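You operate a simulated robot arm through the tools that you are given. There is no shell and no other tool. Be economical: measure what you need, move in short steps, check, and stop when the job is done.

You are at the controls of a simulated robot arm. One attempt, no reset.

Task
Run the chrome fitting in the descaling bath for 2 minutes.
Fine: lid shut for the run; when it shows DONE put the fitting back on the short grey mat and shut the lid.

Only the result counts: the job must be done as asked and must still hold three seconds after the hand-in. Knocking over, shifting, dropping, spilling or breaking anything else fails it. Lids that push on must go on centred and level and be pressed home; caps that screw on are set level and turned clockwise until they are tight.

Robot
A 6-joint arm with a two-finger parallel gripper, fixed in place. Base frame: the origin is at the foot of the arm, x ahead of it, y to its left, z up; the work surface is at about z = 0.704. Lengths are in m, angles in degrees, forces in N, time in s.
With the tool pointing down near the work surface it reaches from about 0.24 to 0.66 m from the base axis. Its first joint turns from -66.0 to 66.0 degrees. Payload 2.9 kg.
The tool frame sits at the grasp point between the pads (the TCP): z along the fingers, y along the line on which they close. The tips reach 0.03 m beyond it. Largest opening 0.11 m; finger width 0.02, thickness 0.01; the body of the gripper, 0.048 by 0.112 m, starts 0.055 m behind the TCP.
Orientation is that of the tool frame in the base frame, as a unit quaternion [x, y, z, w]. With the fingers straight down and closing along the base's y, the tool's x points along the base's -x, its y along +y and its z along -z.

Tools
- The arm moves only by the tool servo_tool. Its argument "plan" is a list of rows, each an object (a shift or turn left out is 0, a gripper value left out holds the last) with "xyz": the shift along the tool's x, y, z in units of 250 mm (1.0 is 250 mm), a list of three; "rotation": the turn, a rotation vector about the tool's x, y, z in units of 45 degrees (1.0 is 45 degrees), a list of three. In form: [{"xyz": [tx, ty, tz], "rotation": [wx, wy, wz]}, ...]. A call has 1 to 8 rows; each row is the pose to reach, as a shift and turn from the pose commanded when the call began, along the tool's axes at that moment. "gripper" is the finger opening in m, from 0 to 0.11, set as the call begins (left out, the last holds). A call with a number of a shift or a turn outside -1 to 1 is refused whole. A row lasts 0.2 s, in which the tool goes at most 0.05 m and 8.6 degrees; a call with a longer step from one row to the next is refused whole, and so is a gripper value outside its range. Where a pose cannot be reached the arm comes as near as it can. A force on the tool above 40 N (or 10 N above the force at the start of the call, whichever is more), or a blocked arm, ends the call early, and 0.2 s more pass. The fingers move at their own pace (about 0.108 m/s each) and stop on an object; they squeeze with about 43 N. The grip force told is the motor's: it shows also when the fingers shut on nothing. Time passes only in rows, and 0.2 s behind the last, so rows that repeat a pose let the fingers close. The reply holds the time, the measured pose of the TCP, the force on the tool along the base axes, the opening and the grip force, in the units named above and with some noise, and new pictures: "pictures" is both (left out), scene, wrist or none.
- Cameras (640 x 400 px; columns grow to the right, rows downward): "scene" is fixed at [0.0443, 0.417, 1.3838]; the picture's right is [-0.96, -0.27, 0.00], its down [-0.15, 0.55, -0.82] and it looks along [0.22, -0.79, -0.57] (base axes); focal length 320 px, centre (320, 200). "wrist" rides on the gripper at [-0.036, 0, -0.057] in the tool frame; the picture's right is [0.00, -1.00, 0.00], its down [0.97, 0.00, -0.24] and it looks along [0.24, 0.00, 0.97] (tool axes); focal length 218 px, centre (320, 200).
- point_at(camera, pixels): for up to 12 pixels [column, row] of the newest picture of that camera ("zoom" is the newest enlarged one), the place [x, y, z] in the base frame of the surface seen there, good to about 0.002 m. No time passes.
- inspect(camera, box): a new picture of the part [left, top, right, bottom] of that camera's present view, enlarged. No time passes.
- finish_job(): hands the job in; it is judged then, once.

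Work in short steps. Measure before you move; look again where a grasp or a placing could have gone wrong, and mend it. You have 80 turns and 120 pictures in all, those below and enlarged ones among them. Open the gripper and draw the arm clear of the work before you hand the job in, unless the task says otherwise; then end with one line.

The tools are called after ">>>" as name(argument=value, ...) on one line, values as JSON. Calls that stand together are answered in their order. servo_tool: Moves the arm, as the interface text tells. Its arguments: {"type":"object","properties":{"plan":{"type":"array","items":{"type":"object","properties":{"xyz":{"type":"array","items":{"type":"number"}},"rotation":{"type":"array","items":{"type":"number"}}}}},"gripper":{"type":"number"},"pictures":{"type":"string","enum":["both","scene","wrist","none"]}},"required":["plan"]} The other tools are called the same way: point_at (camera, pixels) gives the place of the surface under pixels of a picture; inspect (camera, box) takes an enlarged picture of a part of a camera's view; finish_job () hands the job in.

At the start:

```text
clock: 0.0
position: [0.3822, -0.2189, 1.0875]
tool_rot: [0.0, 1.0, -0.001, 0.001]
ft_force: [0.2, -0.2, 0.2]
finger_gap: 0.1102
grip_force: 0.1
```

scene: 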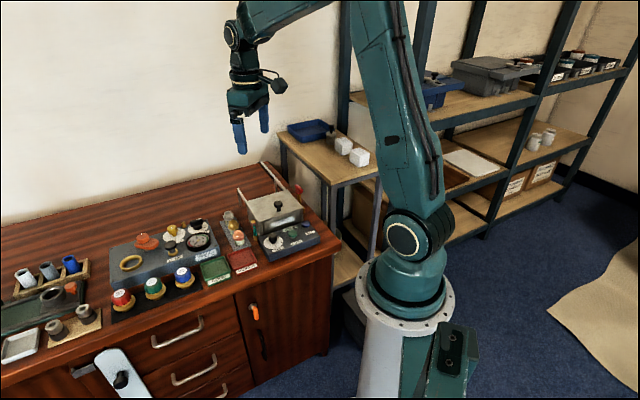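
wrist: 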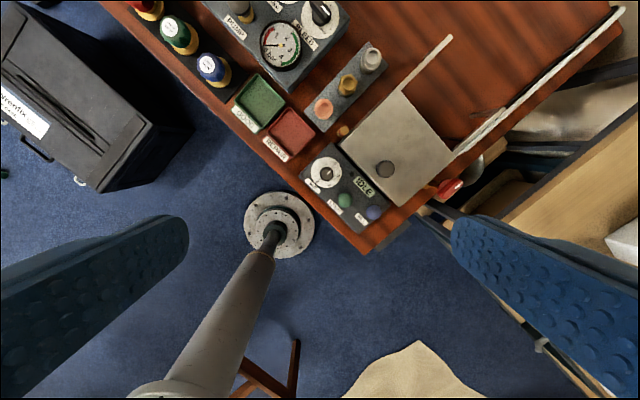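

The scene shows the bath at about (285,220) and small parts on mats at the left of the bench; I enlarge both areas.

>>> inspect(camera="scene", box=[200, 170, 340, 280])

>>> inspect(camera="scene", box=[0, 220, 220, 370])

>>> inspect(camera="wrist", box=[220, 0, 500, 240])

```text
3.64 times, centred on (270, 225) of scene
```

zoom: 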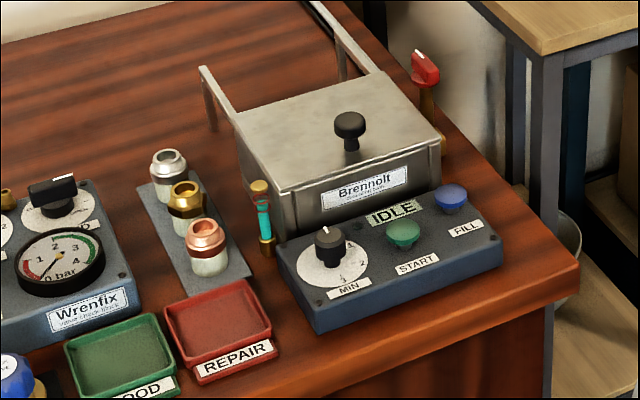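

```text
2.67 times, centred on (110, 295) of scene
```

zoom: 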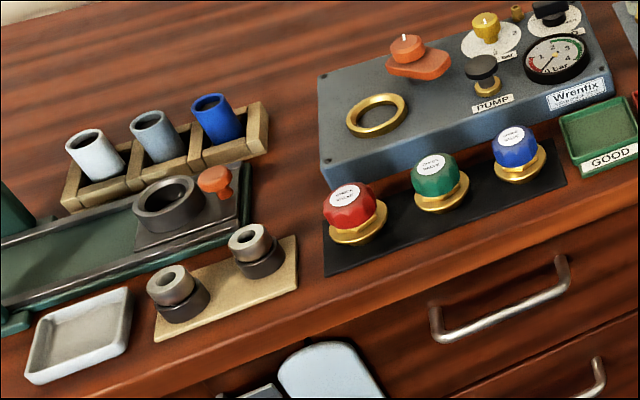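

```text
1.67 times, centred on (360, 120) of wrist
```

zoom: 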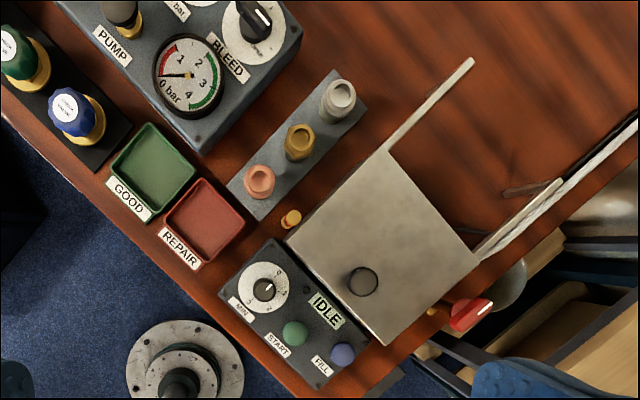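

Chrome fitting is the far one on the grey mat; the lid runs on rails. I measure the key points in the wrist view.

>>> point_at(camera="zoom", pixels=[[340, 92], [300, 138], [260, 178], [362, 282], [264, 288], [294, 333], [342, 353], [390, 152], [478, 260], [388, 342], [288, 240], [470, 62]])

>>> inspect(camera="scene", box=[245, 200, 325, 250])

>>> inspect(camera="wrist", box=[300, 130, 400, 240])

```text
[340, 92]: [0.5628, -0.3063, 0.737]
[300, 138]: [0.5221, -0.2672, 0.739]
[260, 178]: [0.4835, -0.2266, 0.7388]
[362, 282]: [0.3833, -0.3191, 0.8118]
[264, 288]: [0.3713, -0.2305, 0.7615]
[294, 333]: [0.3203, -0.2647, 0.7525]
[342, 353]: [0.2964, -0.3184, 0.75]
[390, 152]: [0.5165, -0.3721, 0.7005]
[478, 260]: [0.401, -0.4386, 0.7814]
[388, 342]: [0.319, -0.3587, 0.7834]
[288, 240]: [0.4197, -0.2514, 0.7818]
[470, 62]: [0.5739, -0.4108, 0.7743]
```

```text
8.00 times, centred on (285, 225) of scene
```

zoom: 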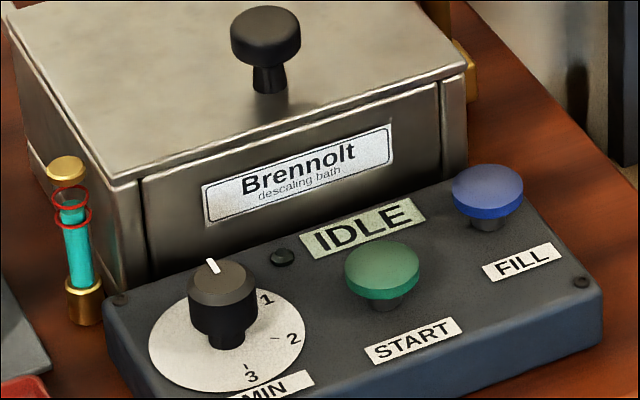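

```text
3.64 times, centred on (350, 185) of wrist
```

zoom: 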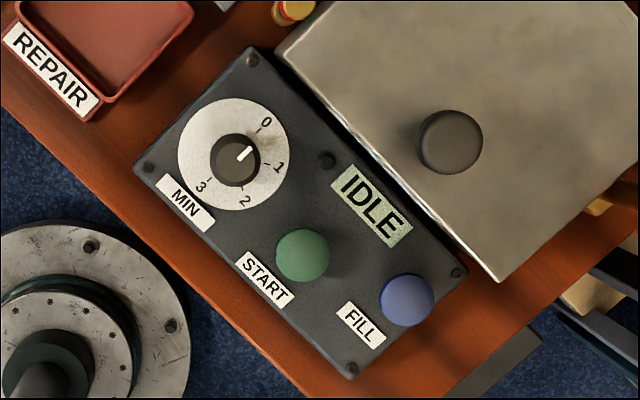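

Bath axes are turned about -44°; I go over the bath with the tool aligned to it (turn +43.5° about tool z) for a close look.

>>> servo_tool(plan=[{"xyz": [-0.03, -0.054, 0.045], "rotation": [0, 0, 0.161]}, {"xyz": [-0.063, -0.108, 0.09], "rotation": [0, 0, 0.322]}, {"xyz": [-0.095, -0.162, 0.135], "rotation": [0, 0, 0.483]}, {"xyz": [-0.127, -0.216, 0.18], "rotation": [0, 0, 0.644]}, {"xyz": [-0.16, -0.27, 0.225], "rotation": [0, 0, 0.805]}, {"xyz": [-0.19, -0.325, 0.27], "rotation": [0, 0, 0.967]}, {"xyz": [-0.19, -0.325, 0.27], "rotation": [0, 0, 0.967]}])

```text
clock: 1.6
position: [0.4305, -0.3009, 1.0187]
tool_rot: [0.371, 0.929, 0.0, 0.0]
ft_force: [-1.0, 0.0, 0.6]
finger_gap: 0.1097
grip_force: 0.0
```

scene: 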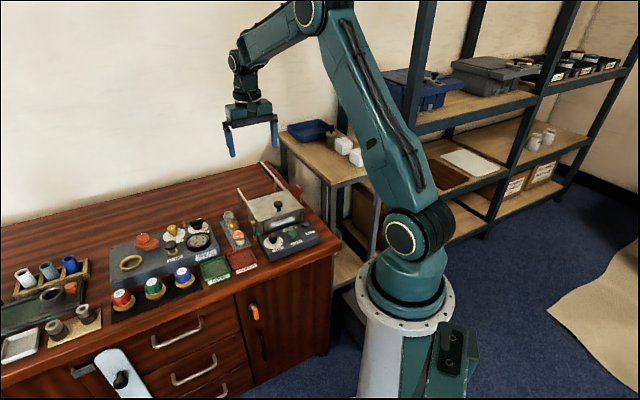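
wrist: 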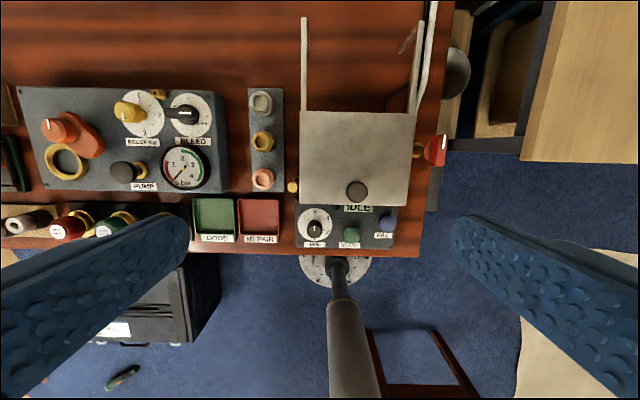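

The view is now aligned with the bath (lid 300–415, 110–205). I enlarge the dial, mat and the valve.

>>> inspect(camera="wrist", box=[285, 170, 415, 255])

>>> inspect(camera="wrist", box=[230, 10, 470, 200])

>>> inspect(camera="scene", box=[250, 215, 280, 240])

```text
4.71 times, centred on (350, 212) of wrist
```

zoom: 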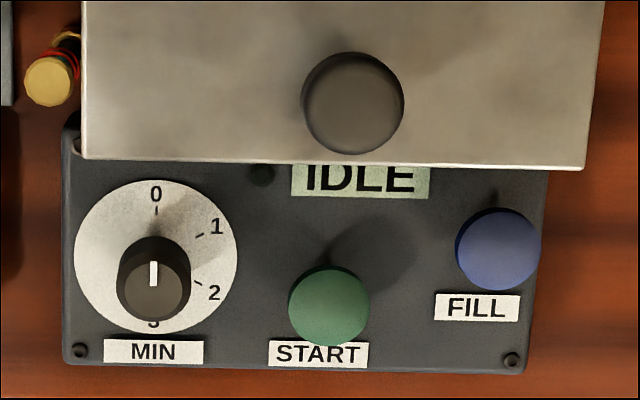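

```text
2.11 times, centred on (350, 105) of wrist
```

zoom: 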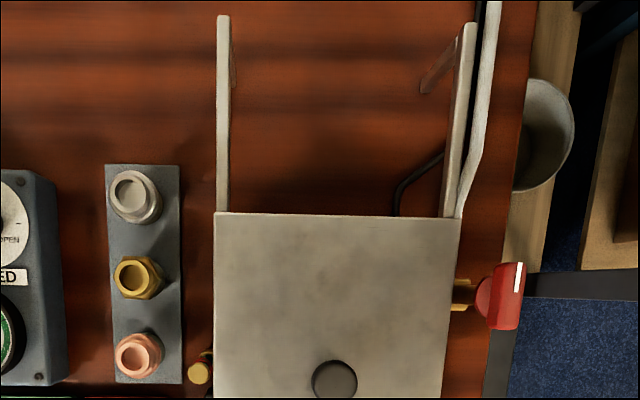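

```text
16.00 times, centred on (265, 228) of scene
```

zoom: 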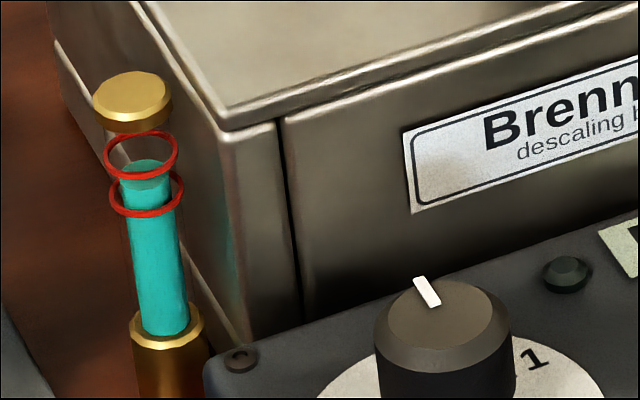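

Level is between the two red rings, drain valve handle is crosswise (closed), dial at 0 with about 60° per minute. I measure dial knob, buttons, lid and the chrome fitting.

>>> inspect(camera="wrist", box=[230, 80, 420, 255])

```text
2.29 times, centred on (325, 168) of wrist
```

zoom: 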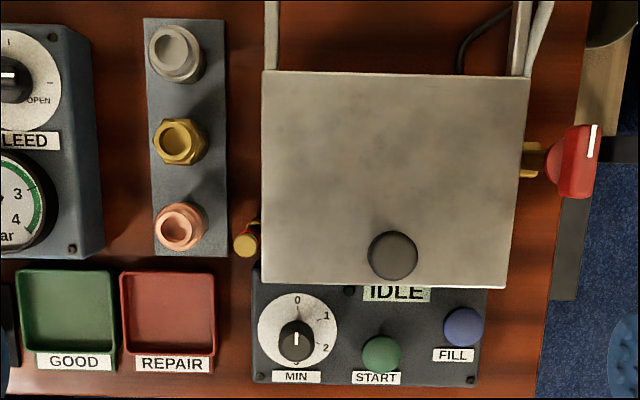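

>>> point_at(camera="zoom", pixels=[[296, 340], [268, 318], [332, 318], [382, 352], [463, 325], [392, 253], [264, 72], [530, 78], [505, 288], [263, 283], [175, 45], [153, 200]])

>>> point_at(camera="wrist", pixels=[[260, 102], [250, 102], [272, 103], [251, 92], [282, 92], [281, 188], [250, 188], [256, 108], [258, 92], [304, 22], [420, 24], [360, 80]])

```text
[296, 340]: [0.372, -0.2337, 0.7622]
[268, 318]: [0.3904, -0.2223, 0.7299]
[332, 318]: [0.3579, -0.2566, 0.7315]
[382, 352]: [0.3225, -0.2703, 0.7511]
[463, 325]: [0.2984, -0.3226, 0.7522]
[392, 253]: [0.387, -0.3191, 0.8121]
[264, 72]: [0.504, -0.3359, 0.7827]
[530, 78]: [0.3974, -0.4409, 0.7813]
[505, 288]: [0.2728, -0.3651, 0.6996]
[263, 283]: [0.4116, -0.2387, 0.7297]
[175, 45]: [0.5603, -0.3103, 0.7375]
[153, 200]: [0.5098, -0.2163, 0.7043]
```

```text
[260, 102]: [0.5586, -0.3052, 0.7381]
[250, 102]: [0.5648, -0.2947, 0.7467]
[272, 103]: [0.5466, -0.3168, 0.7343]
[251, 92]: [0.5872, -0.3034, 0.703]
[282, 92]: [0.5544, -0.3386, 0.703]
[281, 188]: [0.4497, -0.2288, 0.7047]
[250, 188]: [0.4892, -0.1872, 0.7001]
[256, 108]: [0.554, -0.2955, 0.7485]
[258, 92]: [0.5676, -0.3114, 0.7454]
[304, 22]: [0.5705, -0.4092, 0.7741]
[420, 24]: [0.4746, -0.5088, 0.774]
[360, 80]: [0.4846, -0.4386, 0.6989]
```

I go above the dial knob at about (0.371,-0.232), turning -45° so that there's room to turn it clockwise, with the gripper at 0.05.

>>> servo_tool(plan=[{"xyz": [0.06, 0.006, 0.11], "rotation": [0, 0, -0.166]}, {"xyz": [0.12, 0.012, 0.22], "rotation": [0, 0, -0.333]}, {"xyz": [0.18, 0.018, 0.33], "rotation": [0, 0, -0.5]}, {"xyz": [0.24, 0.024, 0.45], "rotation": [0, 0, -0.666]}, {"xyz": [0.3, 0.03, 0.56], "rotation": [0, 0, -0.833]}, {"xyz": [0.363, 0.036, 0.676], "rotation": [0, 0, -1]}, {"xyz": [0.363, 0.036, 0.676], "rotation": [0, 0, -1]}], gripper=0.05, pictures="wrist")

```text
clock: 3.2
position: [0.3707, -0.2296, 0.8493]
tool_rot: [-0.014, 1.0, -0.001, 0.0]
ft_force: [-0.3, 0.7, -0.6]
finger_gap: 0.0502
grip_force: 0.0
```

wrist: 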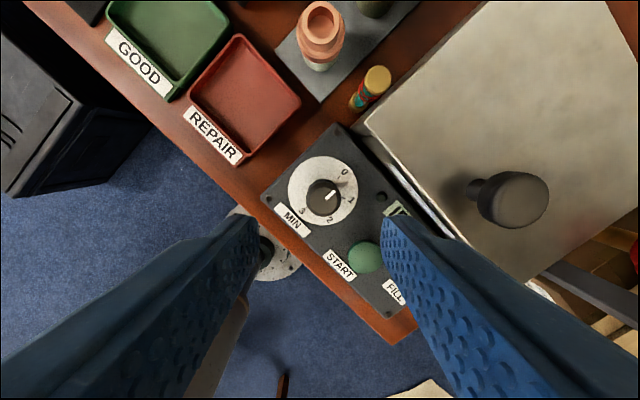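

Knob appears near (322,195) where the TCP projects to (320,200); zoom to get the exact centre.

>>> inspect(camera="wrist", box=[270, 150, 390, 225])

```text
5.33 times, centred on (330, 188) of wrist
```

zoom: 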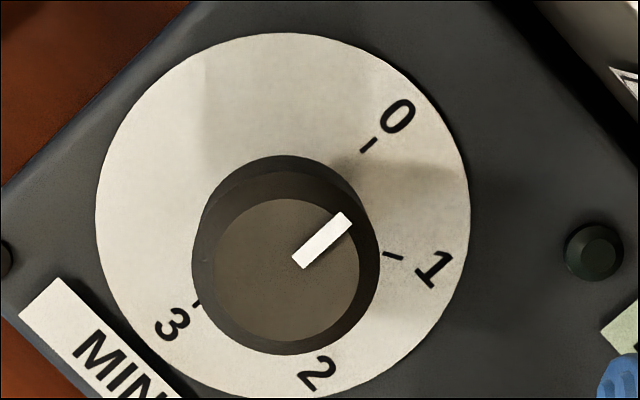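

Knob top centre is at pixel (324,201), so I shift y by -2.6 mm, turn another -15°, and descend to TCP z 0.768, then close.

>>> servo_tool(plan=[{"xyz": [0, -0.01, 0.1], "rotation": [0, 0, -0.17]}, {"xyz": [0, -0.01, 0.2], "rotation": [0, 0, -0.333]}, {"xyz": [0, -0.01, 0.27], "rotation": [0, 0, -0.333]}, {"xyz": [0, -0.01, 0.325], "rotation": [0, 0, -0.333]}], pictures="none")

>>> servo_tool(plan=[{"xyz": [0, 0, 0]}, {"xyz": [0, 0, 0]}, {"xyz": [0, 0, 0]}], gripper=0.0, pictures="wrist")

```text
clock: 4.2
position: [0.3704, -0.2328, 0.7684]
tool_rot: [-0.143, 0.99, -0.001, 0.001]
ft_force: [1.1, 0.7, -0.1]
finger_gap: 0.0499
grip_force: 0.0
```

```text
clock: 5.0
position: [0.3672, -0.2307, 0.7683]
tool_rot: [-0.145, 0.989, 0.002, 0.0]
ft_force: [-2.6, 16.0, 5.1]
finger_gap: 0.0248
grip_force: 45.3
```

wrist: 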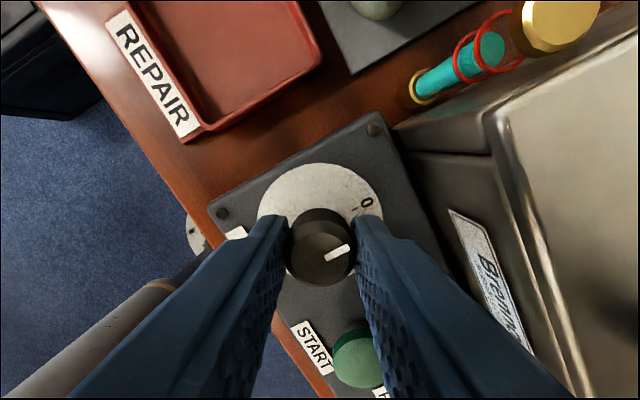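

The fingers hold the knob (gap 0.025) with a 3 mm side offset; I shift the command to centre it and turn clockwise 45°.

>>> servo_tool(plan=[{"xyz": [0, 0.012, 0]}, {"xyz": [0, 0.012, 0], "rotation": [0, 0, 0.18]}, {"xyz": [0, 0.012, 0], "rotation": [0, 0, 0.36]}, {"xyz": [0, 0.012, 0], "rotation": [0, 0, 0.54]}, {"xyz": [0, 0.012, 0], "rotation": [0, 0, 0.72]}, {"xyz": [0, 0.012, 0], "rotation": [0, 0, 0.9]}, {"xyz": [0, 0.012, 0], "rotation": [0, 0, 1]}], pictures="wrist")

```text
clock: 6.6
position: [0.3694, -0.2296, 0.768]
tool_rot: [0.248, 0.969, 0.0, 0.0]
ft_force: [4.9, 6.9, -15.4]
finger_gap: 0.0243
grip_force: 44.8
```

wrist: 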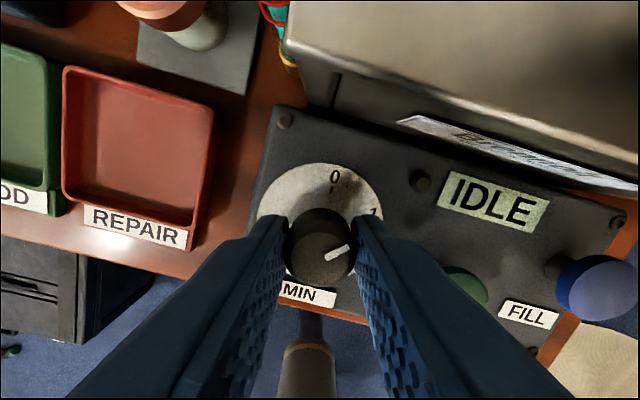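

Pointer turns with the gripper. I continue another 45°, lifting the command half a millimetre as fz is slightly loaded.

>>> servo_tool(plan=[{"rotation": [0, 0, 0.18]}, {"rotation": [0, 0, 0.36]}, {"rotation": [0, 0, 0.54]}, {"rotation": [0, 0, 0.72]}, {"rotation": [0, 0, 0.9]}, {"rotation": [0, 0, 1]}], pictures="none")

>>> servo_tool(plan=[{"rotation": [0, 0, 0.17]}, {"rotation": [0, 0, 0.34]}, {"rotation": [0, 0, 0.51]}, {"rotation": [0, 0, 0.667]}, {"rotation": [0, 0, 0.667]}], pictures="wrist")

```text
clock: 8.0
position: [0.3687, -0.2291, 0.7686]
tool_rot: [0.6, 0.8, 0.0, -0.001]
ft_force: [7.6, 1.9, -29.8]
finger_gap: 0.0244
grip_force: 44.1
```

```text
clock: 9.2
position: [0.3689, -0.2297, 0.7684]
tool_rot: [0.786, 0.618, 0.0, 0.0]
ft_force: [5.4, -2.9, -30.4]
finger_gap: 0.0243
grip_force: 45.1
```

wrist: 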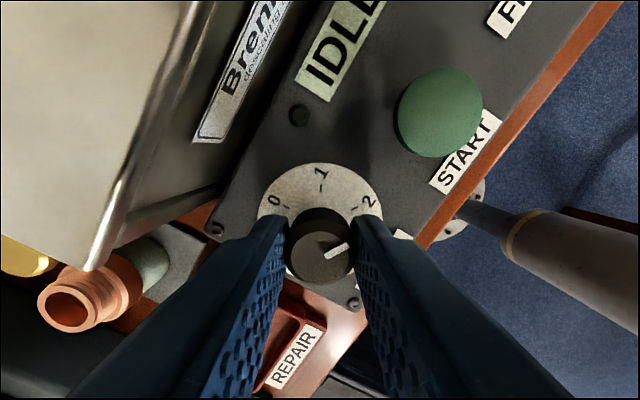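

Turned 120°; release and rise to check the pointer.

>>> servo_tool(plan=[{"xyz": [0, 0, 0]}, {"xyz": [0, 0, 0]}, {"xyz": [0, 0, -0.1]}, {"xyz": [0, 0, -0.25]}, {"xyz": [0, 0, -0.35]}, {"xyz": [0, 0, -0.35]}], gripper=0.05, pictures="none")

>>> inspect(camera="wrist", box=[270, 150, 390, 225])

```text
clock: 10.6
position: [0.3688, -0.2304, 0.8583]
tool_rot: [0.785, 0.619, -0.001, 0.0]
ft_force: [0.4, -1.0, -0.7]
finger_gap: 0.05
grip_force: 0.0
```

```text
5.33 times, centred on (330, 188) of wrist
```

zoom: 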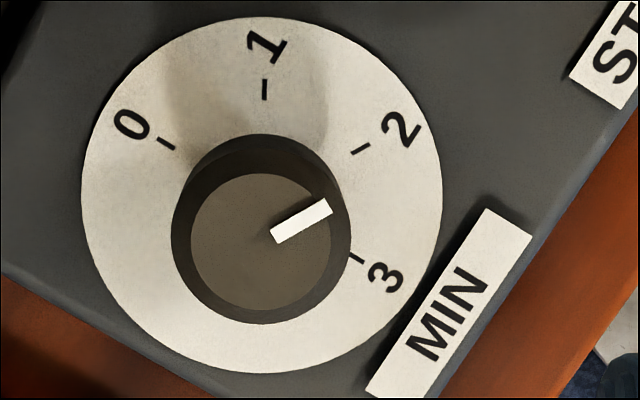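

Pointer is at ~30° against ~26° for the 2 tick, about 4° short. I regrip and add 4.5°.

>>> servo_tool(plan=[{"xyz": [0, 0, 0.15]}, {"xyz": [0, 0, 0.3]}, {"xyz": [0, 0, 0.35]}, {"xyz": [0, 0, 0.35]}], pictures="none")

>>> servo_tool(plan=[{"xyz": [0, 0, 0]}, {"xyz": [0, 0, 0]}, {"xyz": [0, 0, 0]}, {"rotation": [0, 0, 0.05]}, {"rotation": [0, 0, 0.1]}, {"rotation": [0, 0, 0.1]}], gripper=0.0, pictures="none")

>>> servo_tool(plan=[{"xyz": [0, 0, 0]}, {"xyz": [0, 0, 0]}, {"xyz": [0, 0, -0.1]}, {"xyz": [0, 0, -0.25]}, {"xyz": [0, 0, -0.35]}, {"xyz": [0, 0, -0.35]}], gripper=0.05, pictures="none")

>>> inspect(camera="wrist", box=[270, 150, 390, 225])

```text
clock: 11.6
position: [0.3682, -0.2308, 0.7687]
tool_rot: [0.786, 0.619, 0.0, 0.0]
ft_force: [0.8, 0.1, 0.1]
finger_gap: 0.05
grip_force: 0.0
```

```text
clock: 13.0
position: [0.3693, -0.23, 0.7687]
tool_rot: [0.81, 0.587, 0.0, 0.0]
ft_force: [9.4, -1.3, -22.2]
finger_gap: 0.0245
grip_force: 45.1
```

```text
clock: 14.4
position: [0.3689, -0.2304, 0.8594]
tool_rot: [0.809, 0.587, 0.0, 0.0]
ft_force: [-0.5, -0.1, 1.7]
finger_gap: 0.0498
grip_force: 0.3
```

```text
5.33 times, centred on (330, 188) of wrist
```

zoom: 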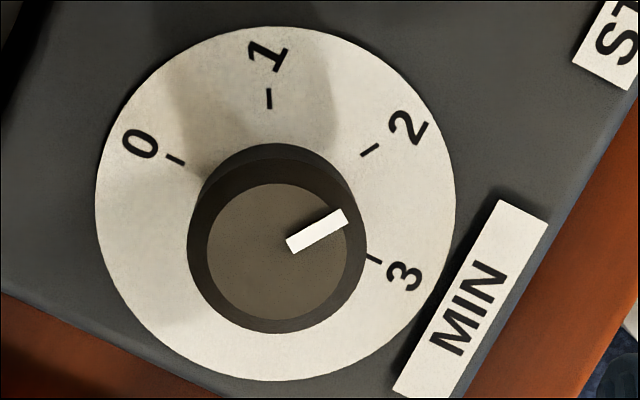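

Dial is now on 2. Next I go above the lid knob at (0.385,-0.319), turning back to the bath alignment.

>>> servo_tool(plan=[{"xyz": [0, 0, -0.16], "rotation": [0, 0, -0.18]}, {"xyz": [-0.11, 0.06, -0.16], "rotation": [0, 0, -0.36]}, {"xyz": [-0.22, 0.12, -0.16], "rotation": [0, 0, -0.54]}, {"xyz": [-0.319, 0.171, -0.16], "rotation": [0, 0, -0.72]}, {"xyz": [-0.319, 0.171, -0.16], "rotation": [0, 0, -0.9]}, {"xyz": [-0.319, 0.171, -0.16], "rotation": [0, 0, -1]}], pictures="none")

>>> servo_tool(plan=[{"rotation": [0, 0, -0.15]}, {"rotation": [0, 0, -0.3]}, {"rotation": [0, 0, -0.41]}, {"rotation": [0, 0, -0.41]}], pictures="wrist")

```text
clock: 15.8
position: [0.3846, -0.3199, 0.895]
tool_rot: [0.521, 0.853, 0.0, 0.0]
ft_force: [0.2, -0.4, 0.3]
finger_gap: 0.05
grip_force: 0.1
```

```text
clock: 16.8
position: [0.3842, -0.3193, 0.8978]
tool_rot: [0.378, 0.926, 0.0, 0.0]
ft_force: [-0.3, -0.3, -0.6]
finger_gap: 0.05
grip_force: 0.0
```

wrist: 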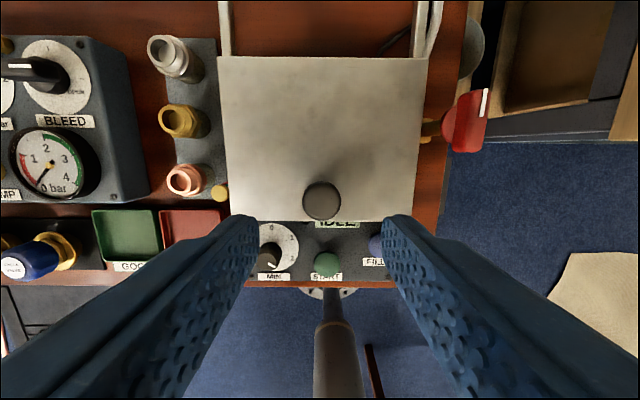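

Lid knob at (321,201), exactly under the TCP. Descend to z 0.822 and close.

>>> servo_tool(plan=[{"xyz": [0, 0, 0.15]}, {"xyz": [0, 0, 0.25]}, {"xyz": [0, 0, 0.3]}, {"xyz": [0, 0, 0.3]}], pictures="none")

>>> servo_tool(plan=[{"xyz": [0, 0, 0]}, {"xyz": [0, 0, 0]}, {"xyz": [0, 0, 0]}], gripper=0.0, pictures="wrist")

```text
clock: 17.8
position: [0.3853, -0.3206, 0.8208]
tool_rot: [0.38, 0.925, 0.001, 0.0]
ft_force: [-0.4, 0.4, 0.2]
finger_gap: 0.0501
grip_force: 0.1
```

```text
clock: 18.6
position: [0.3844, -0.3203, 0.8218]
tool_rot: [0.38, 0.925, -0.001, -0.001]
ft_force: [-4.4, -6.6, -3.3]
finger_gap: 0.0258
grip_force: 45.5
```

wrist: 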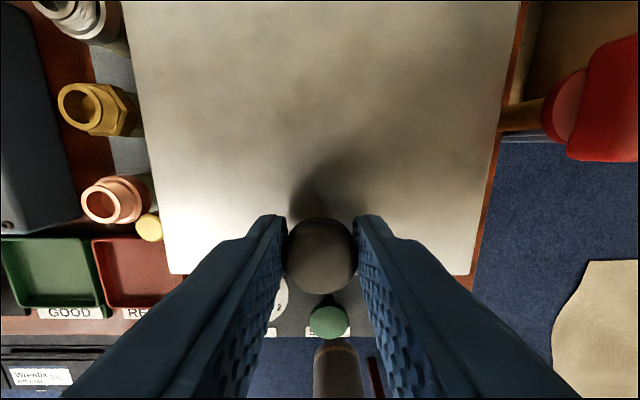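

Knob gripped (gap 0.026). I slide back along -tool x by 40 mm and look.

>>> servo_tool(plan=[{"xyz": [-0.04, 0, 0]}, {"xyz": [-0.08, 0, 0]}, {"xyz": [-0.12, 0, 0]}, {"xyz": [-0.16, 0, 0]}], pictures="scene")

>>> inspect(camera="scene", box=[200, 150, 340, 260])

```text
clock: 19.6
position: [0.4117, -0.3492, 0.8221]
tool_rot: [0.379, 0.925, 0.0, 0.0]
ft_force: [-5.7, -5.0, -2.9]
finger_gap: 0.0261
grip_force: 45.7
```

scene: 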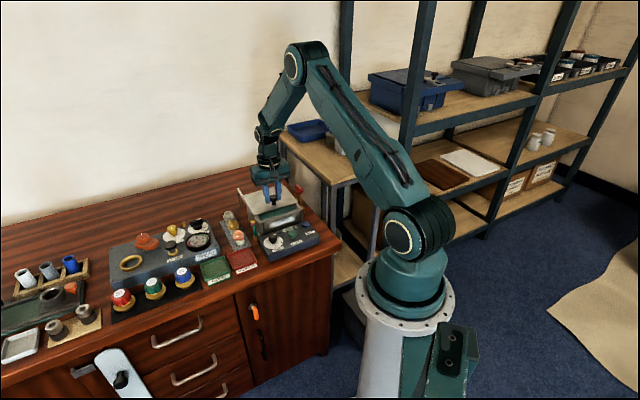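

```text
3.64 times, centred on (270, 205) of scene
```

zoom: 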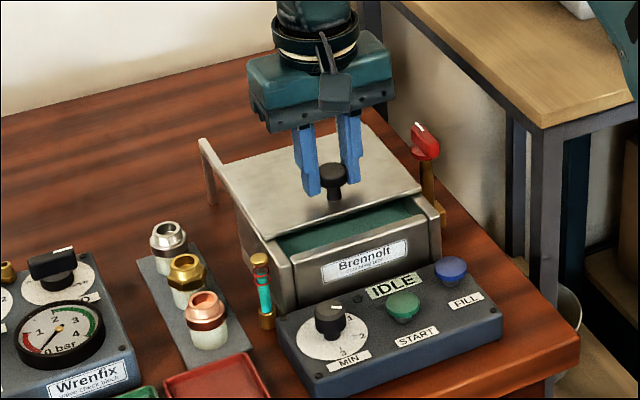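

The lid slides freely. I continue another 65 mm.

>>> servo_tool(plan=[{"xyz": [-0.05, 0, 0]}, {"xyz": [-0.1, 0, 0]}, {"xyz": [-0.15, 0, 0]}, {"xyz": [-0.2, 0, 0]}, {"xyz": [-0.24, 0, 0]}, {"xyz": [-0.26, 0, 0]}, {"xyz": [-0.26, 0, 0]}], pictures="wrist")

>>> inspect(camera="scene", box=[200, 150, 340, 260])

```text
clock: 21.2
position: [0.4572, -0.3935, 0.8215]
tool_rot: [0.381, 0.925, -0.001, -0.001]
ft_force: [-14.6, -14.3, -10.8]
finger_gap: 0.0259
grip_force: 45.0
```

wrist: 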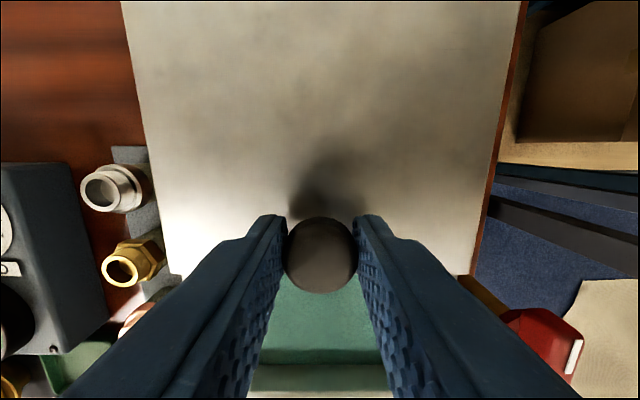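

```text
3.64 times, centred on (270, 205) of scene
```

zoom: 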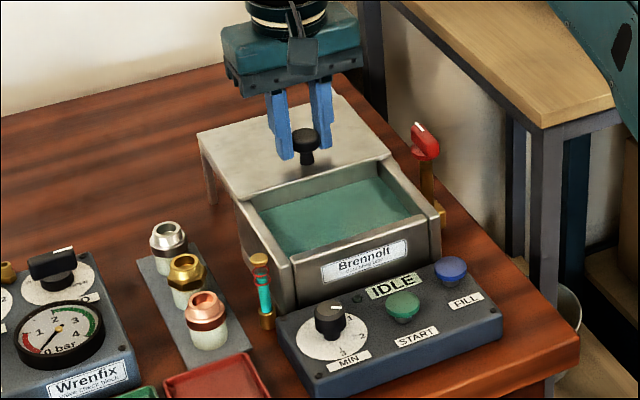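

Lid is open ~100 mm. Release, rise and go above the chrome fitting at about (0.559,-0.306).

>>> servo_tool(plan=[{"xyz": [0, 0, 0]}, {"xyz": [0, 0, 0]}, {"xyz": [0, 0, -0.12]}, {"xyz": [0, 0, -0.24]}, {"xyz": [-0.015, 0.18, -0.24]}, {"xyz": [-0.03, 0.36, -0.24]}, {"xyz": [-0.044, 0.536, -0.24]}, {"xyz": [-0.044, 0.536, -0.24]}], gripper=0.06, pictures="wrist")

>>> inspect(camera="wrist", box=[260, 150, 380, 240])

```text
clock: 23.0
position: [0.5634, -0.3048, 0.8814]
tool_rot: [0.38, 0.925, 0.0, 0.0]
ft_force: [-1.0, 0.0, 0.5]
finger_gap: 0.0601
grip_force: 0.1
```

wrist: 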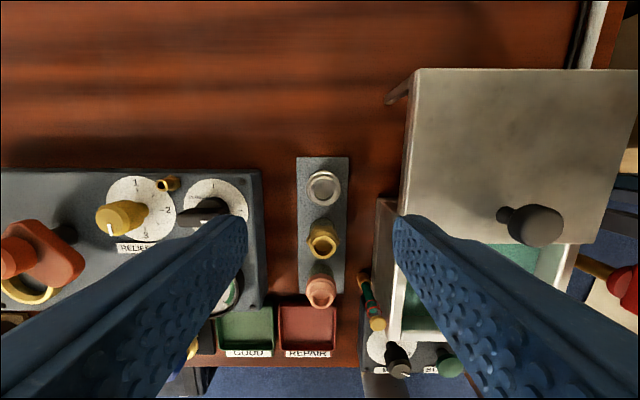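

```text
4.44 times, centred on (320, 195) of wrist
```

zoom: 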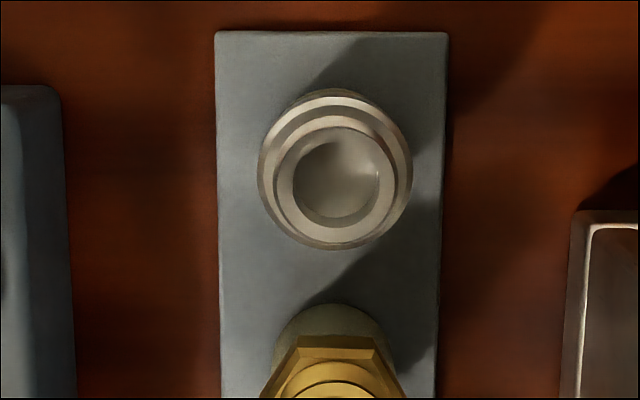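

Fitting centre (324,190) vs TCP (320,188): correct by y -3 mm, x +1.5 mm, and descend to z 0.740.

>>> servo_tool(plan=[{"xyz": [0.006, -0.013, 0.12]}, {"xyz": [0.006, -0.013, 0.26]}, {"xyz": [0.006, -0.013, 0.4]}, {"xyz": [0.006, -0.013, 0.5]}, {"xyz": [0.006, -0.013, 0.566]}, {"xyz": [0.006, -0.013, 0.566]}], pictures="none")

>>> servo_tool(plan=[{"xyz": [0, 0, 0]}, {"xyz": [0, 0, 0]}, {"xyz": [0, 0, 0]}], gripper=0.0, pictures="wrist")

```text
clock: 24.4
position: [0.5608, -0.3064, 0.7403]
tool_rot: [0.379, 0.925, 0.0, 0.0]
ft_force: [0.0, -0.3, 0.1]
finger_gap: 0.0601
grip_force: 0.1
```

```text
clock: 25.2
position: [0.5607, -0.3055, 0.7412]
tool_rot: [0.379, 0.925, 0.0, 0.001]
ft_force: [-0.1, -0.7, 0.5]
finger_gap: 0.0311
grip_force: 42.9
```

wrist: 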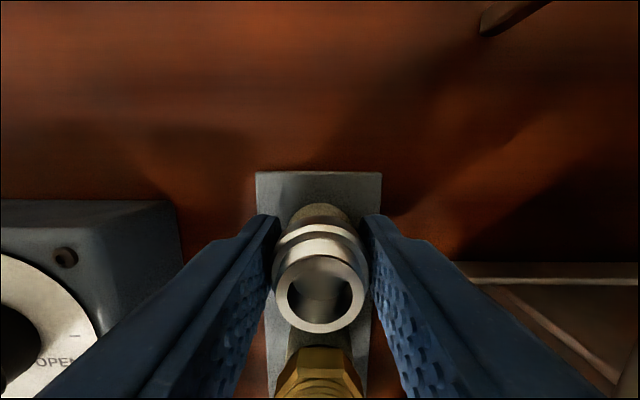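

Gripped (gap 0.031). Lift to z 0.88 and carry over the bath opening near (0.403,-0.339).

>>> servo_tool(plan=[{"xyz": [0, 0, -0.18]}, {"xyz": [0, 0, -0.37]}, {"xyz": [0, 0, -0.56]}, {"xyz": [0.09, -0.135, -0.56]}, {"xyz": [0.18, -0.27, -0.56]}, {"xyz": [0.27, -0.405, -0.56]}, {"xyz": [0.357, -0.538, -0.56]}, {"xyz": [0.357, -0.538, -0.56]}], pictures="wrist")

>>> inspect(camera="scene", box=[200, 150, 340, 260])

```text
clock: 27.0
position: [0.3982, -0.3401, 0.8798]
tool_rot: [0.379, 0.925, 0.0, 0.0]
ft_force: [0.4, 0.2, 0.7]
finger_gap: 0.0
grip_force: 37.5
```

wrist: 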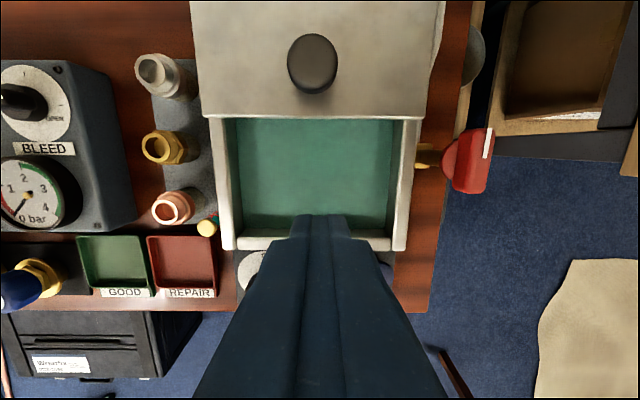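

```text
3.64 times, centred on (270, 205) of scene
```

zoom: 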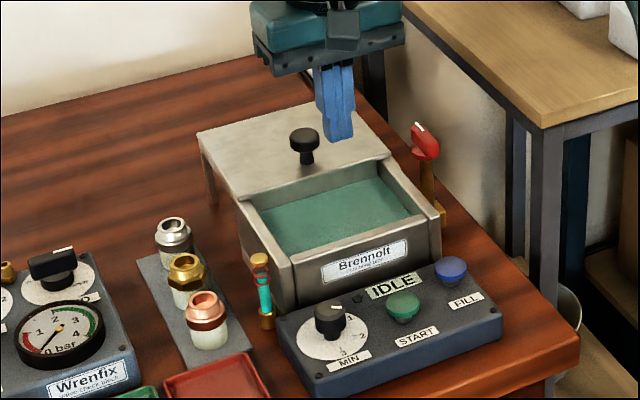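

The grip came up empty: gap 0, and the fitting is still standing on its mat. I look at its shape to regrasp properly.

>>> inspect(camera="scene", box=[225, 202, 260, 250])

>>> inspect(camera="wrist", box=[125, 40, 225, 140])

>>> point_at(camera="wrist", pixels=[[236, 135], [245, 212], [390, 212], [393, 125], [315, 150], [240, 242], [400, 242], [220, 120], [405, 122], [313, 60], [380, 180], [280, 200]])

```text
8.33 times, centred on (242, 226) of scene
```

zoom: 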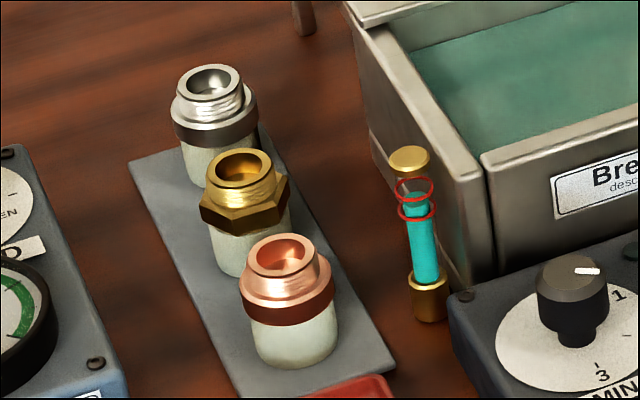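

```text
4.00 times, centred on (175, 90) of wrist
```

zoom: 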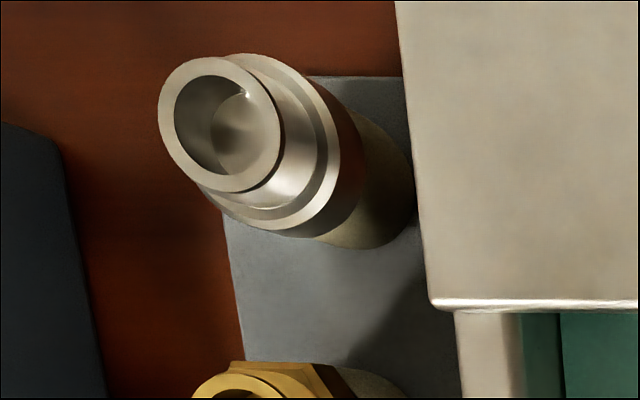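

```text
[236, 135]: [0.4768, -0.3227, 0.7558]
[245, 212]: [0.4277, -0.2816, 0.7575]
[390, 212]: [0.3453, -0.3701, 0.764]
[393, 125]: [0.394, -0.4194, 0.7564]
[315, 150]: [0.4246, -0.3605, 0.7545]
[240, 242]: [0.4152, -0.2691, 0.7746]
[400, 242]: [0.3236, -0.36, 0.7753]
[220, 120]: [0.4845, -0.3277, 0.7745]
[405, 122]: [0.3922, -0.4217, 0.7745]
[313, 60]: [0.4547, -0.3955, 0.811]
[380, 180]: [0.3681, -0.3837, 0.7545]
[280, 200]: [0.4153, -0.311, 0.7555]
```

Fitting stands upright, shifted at most 2–3 mm. I return above it with the gripper open to re-measure.

>>> servo_tool(plan=[{"xyz": [-0.09, 0.135, 0]}, {"xyz": [-0.18, 0.27, 0]}, {"xyz": [-0.27, 0.405, 0]}, {"xyz": [-0.357, 0.538, 0]}, {"xyz": [-0.357, 0.538, 0]}, {"xyz": [-0.357, 0.538, 0]}], gripper=0.06, pictures="none")

>>> inspect(camera="wrist", box=[280, 150, 370, 240])

```text
clock: 28.4
position: [0.5585, -0.3091, 0.8798]
tool_rot: [0.379, 0.925, 0.0, 0.001]
ft_force: [0.1, 0.1, 0.0]
finger_gap: 0.06
grip_force: 0.1
```

```text
4.44 times, centred on (325, 195) of wrist
```

zoom: 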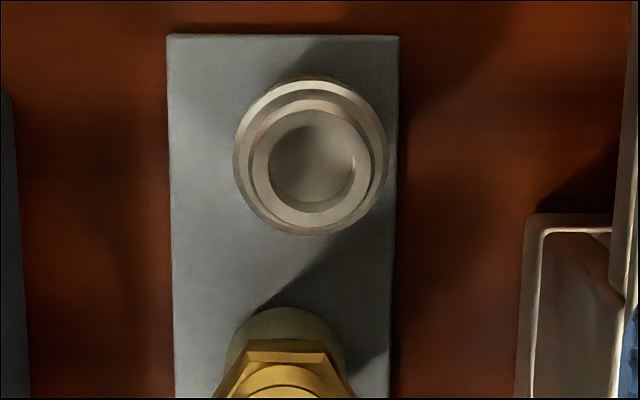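

The fitting moved about 6 mm (still on mat); centre now (323,186.5). Correct y -3 mm, x -1.7 mm, descend to z 0.738 and regrip.

>>> servo_tool(plan=[{"xyz": [-0.007, -0.012, 0.12]}, {"xyz": [-0.007, -0.012, 0.26]}, {"xyz": [-0.007, -0.012, 0.4]}, {"xyz": [-0.007, -0.012, 0.5]}, {"xyz": [-0.007, -0.012, 0.568]}, {"xyz": [-0.007, -0.012, 0.568]}], pictures="wrist")

>>> servo_tool(plan=[{"xyz": [0, 0, 0]}, {"xyz": [0, 0, 0]}, {"xyz": [0, 0, 0]}, {"xyz": [0, 0, 0]}], gripper=0.0, pictures="wrist")

```text
clock: 29.8
position: [0.5586, -0.3111, 0.7389]
tool_rot: [0.379, 0.925, 0.0, 0.001]
ft_force: [-0.5, 0.7, -0.4]
finger_gap: 0.06
grip_force: 0.1
```

wrist: 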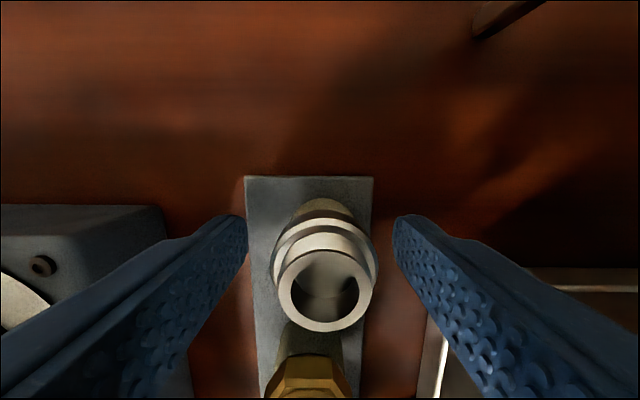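

```text
clock: 30.8
position: [0.5582, -0.3116, 0.7385]
tool_rot: [0.379, 0.926, 0.001, 0.0]
ft_force: [-0.1, -1.1, 1.1]
finger_gap: 0.0311
grip_force: 42.7
```

wrist: 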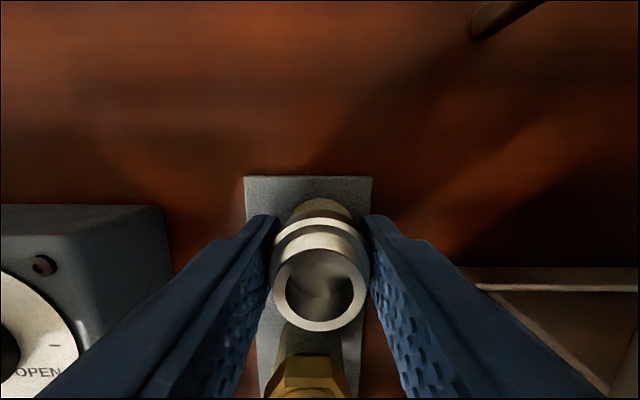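

Gripped again, gap 0.031. I lift slowly 25 mm and check.

>>> servo_tool(plan=[{"xyz": [0, 0, -0.01]}, {"xyz": [0, 0, -0.025]}, {"xyz": [0, 0, -0.04]}, {"xyz": [0, 0, -0.06]}, {"xyz": [0, 0, -0.08]}, {"xyz": [0, 0, -0.1]}], pictures="wrist")

```text
clock: 32.2
position: [0.5568, -0.3102, 0.7639]
tool_rot: [0.38, 0.925, 0.001, 0.001]
ft_force: [-0.1, 0.8, -1.1]
finger_gap: 0.0312
grip_force: 42.9
```

wrist: 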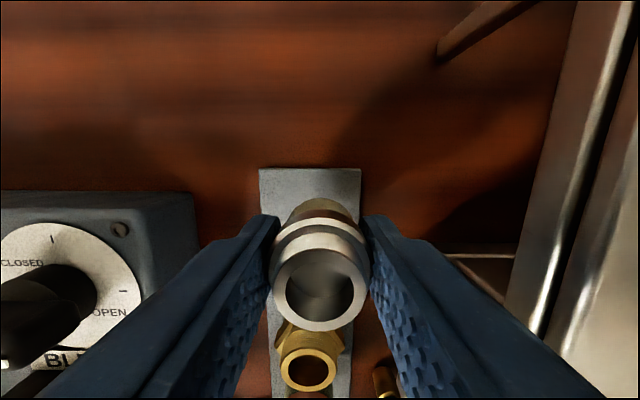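

It is lifted with the grip steady this time; earlier speed was the trouble. Continue up gently.

>>> servo_tool(plan=[{"xyz": [0, 0, -0.04]}, {"xyz": [0, 0, -0.1]}, {"xyz": [0, 0, -0.16]}, {"xyz": [0, 0, -0.22]}, {"xyz": [0, 0, -0.28]}, {"xyz": [0, 0, -0.34]}, {"xyz": [0, 0, -0.39]}, {"xyz": [0, 0, -0.41]}], pictures="none")

```text
clock: 34.0
position: [0.5578, -0.3114, 0.866]
tool_rot: [0.379, 0.925, 0.0, 0.0]
ft_force: [0.7, 0.3, -0.5]
finger_gap: 0.0311
grip_force: 43.2
```

Held. Carry over the bath centre (0.404,-0.345) at about 0.02 m per row.

>>> servo_tool(plan=[{"xyz": [0.02, -0.03, 0]}, {"xyz": [0.06, -0.095, 0]}, {"xyz": [0.112, -0.172, 0]}, {"xyz": [0.168, -0.257, 0]}, {"xyz": [0.224, -0.342, 0]}, {"xyz": [0.276, -0.422, 0]}, {"xyz": [0.32, -0.49, 0]}, {"xyz": [0.344, -0.527, 0]}], pictures="wrist")

```text
clock: 35.8
position: [0.4053, -0.3437, 0.865]
tool_rot: [0.38, 0.925, 0.0, -0.001]
ft_force: [-0.6, 1.4, -1.0]
finger_gap: 0.031
grip_force: 43.1
```

wrist: 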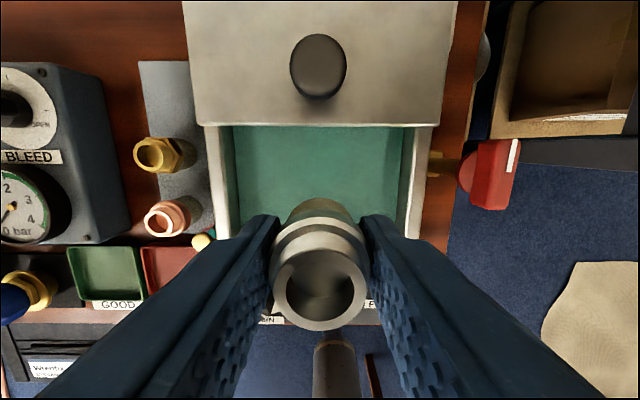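

Fitting is over the opening; descend gently to z 0.765.

>>> servo_tool(plan=[{"xyz": [0, 0, 0.04]}, {"xyz": [0, 0, 0.1]}, {"xyz": [0, 0, 0.16]}, {"xyz": [0, 0, 0.22]}, {"xyz": [0, 0, 0.28]}, {"xyz": [0, 0, 0.34]}, {"xyz": [0, 0, 0.38]}, {"xyz": [0, 0, 0.4]}], pictures="scene")

>>> inspect(camera="scene", box=[230, 170, 330, 250])

```text
clock: 37.6
position: [0.4033, -0.3437, 0.7659]
tool_rot: [0.38, 0.925, -0.001, 0.0]
ft_force: [-0.2, 0.7, 0.1]
finger_gap: 0.0314
grip_force: 43.1
```

scene: 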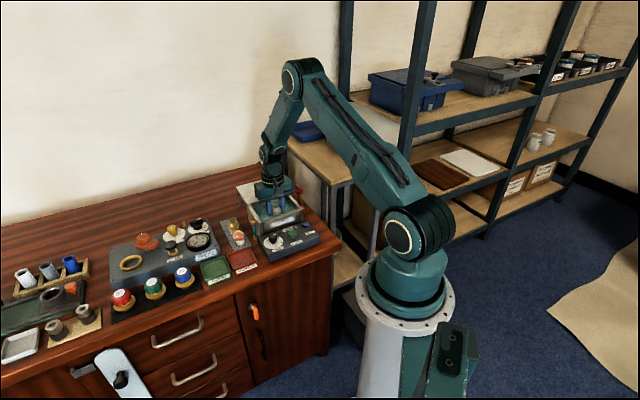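

```text
5.00 times, centred on (280, 210) of scene
```

zoom: 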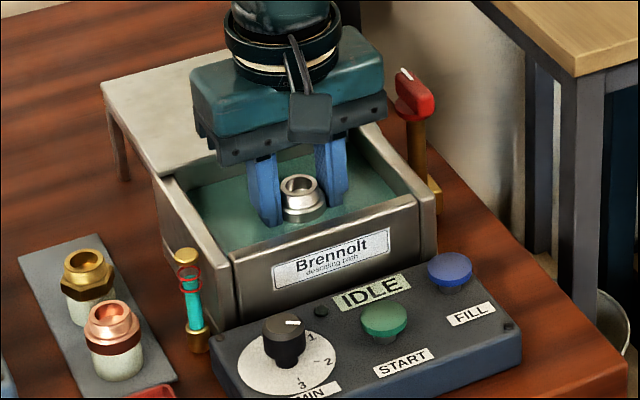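

Fitting is in the bath clear of the walls. Go down at 5 mm per row until contact, at most to z 0.738.

>>> servo_tool(plan=[{"xyz": [0, 0, 0.016]}, {"xyz": [0, 0, 0.032]}, {"xyz": [0, 0, 0.048]}, {"xyz": [0, 0, 0.064]}, {"xyz": [0, 0, 0.08]}, {"xyz": [0, 0, 0.095]}, {"xyz": [0, 0, 0.11]}], pictures="none")

```text
clock: 39.0
position: [0.4078, -0.3452, 0.7479]
tool_rot: [0.379, 0.925, -0.002, 0.005]
ft_force: [0.6, -1.1, 3.0]
finger_gap: 0.0312
grip_force: 43.1
stopped in row 6: the force on the tool passed its limit (the readings are from after the stop); the commanded pose is now the measured one
```

Contact with the bath floor at z 0.748. Release to 0.05 and rise gently.

>>> servo_tool(plan=[{"xyz": [0, 0, 0]}, {"xyz": [0, 0, 0]}, {"xyz": [0, 0, 0]}, {"xyz": [0, 0, -0.06]}, {"xyz": [0, 0, -0.15]}, {"xyz": [0, 0, -0.28]}, {"xyz": [0, 0, -0.42]}, {"xyz": [0, 0, -0.52]}], gripper=0.05, pictures="wrist")

```text
clock: 40.8
position: [0.4073, -0.3437, 0.8784]
tool_rot: [0.38, 0.925, -0.002, 0.003]
ft_force: [0.2, -0.6, 0.3]
finger_gap: 0.0501
grip_force: 0.1
```

wrist: 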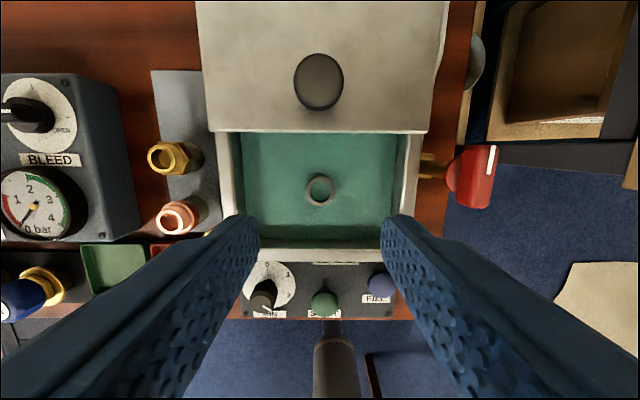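

Fitting stands in the bath at (320,190). Go back over the lid knob (about 70 mm behind) and check.

>>> servo_tool(plan=[{"xyz": [-0.14, 0, 0]}, {"xyz": [-0.283, 0, 0]}, {"xyz": [-0.283, 0, 0]}], pictures="wrist")

```text
clock: 41.6
position: [0.4567, -0.3934, 0.88]
tool_rot: [0.379, 0.925, -0.001, 0.004]
ft_force: [0.0, 0.5, -0.1]
finger_gap: 0.0501
grip_force: 0.0
```

wrist: 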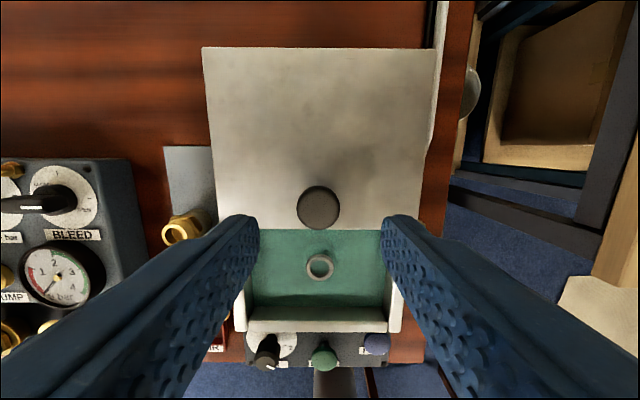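

Knob (318,208) is under the TCP. Descend, grip, and then slide it forward.

>>> servo_tool(plan=[{"xyz": [0, 0.004, 0.1]}, {"xyz": [0, 0.004, 0.2]}, {"xyz": [0, 0.004, 0.232]}, {"xyz": [0, 0.004, 0.232]}], pictures="none")

>>> servo_tool(plan=[{"xyz": [0, 0, 0]}, {"xyz": [0, 0, 0]}, {"xyz": [0, 0, 0]}], gripper=0.0, pictures="none")

>>> servo_tool(plan=[{"xyz": [0.05, 0, 0]}, {"xyz": [0.11, 0, 0]}, {"xyz": [0.17, 0, 0]}, {"xyz": [0.23, 0, 0]}, {"xyz": [0.29, 0, 0]}, {"xyz": [0.35, 0, 0]}, {"xyz": [0.39, 0, 0]}, {"xyz": [0.41, 0, 0]}], pictures="wrist")

```text
clock: 42.6
position: [0.4573, -0.394, 0.822]
tool_rot: [0.379, 0.925, -0.002, 0.004]
ft_force: [-0.4, 0.3, -0.1]
finger_gap: 0.0502
grip_force: 0.0
```

```text
clock: 43.4
position: [0.4579, -0.3934, 0.8204]
tool_rot: [0.378, 0.926, -0.001, 0.003]
ft_force: [5.0, 4.0, -1.6]
finger_gap: 0.0258
grip_force: 44.9
```

```text
clock: 45.2
position: [0.3861, -0.322, 0.8204]
tool_rot: [0.379, 0.925, -0.002, 0.007]
ft_force: [11.6, 10.4, 29.4]
finger_gap: 0.0258
grip_force: 45.1
```

wrist: 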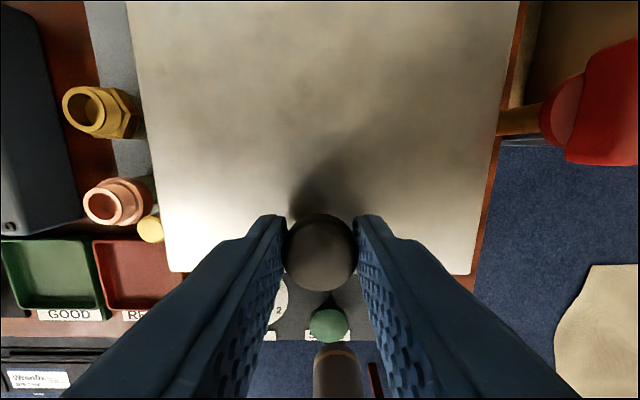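

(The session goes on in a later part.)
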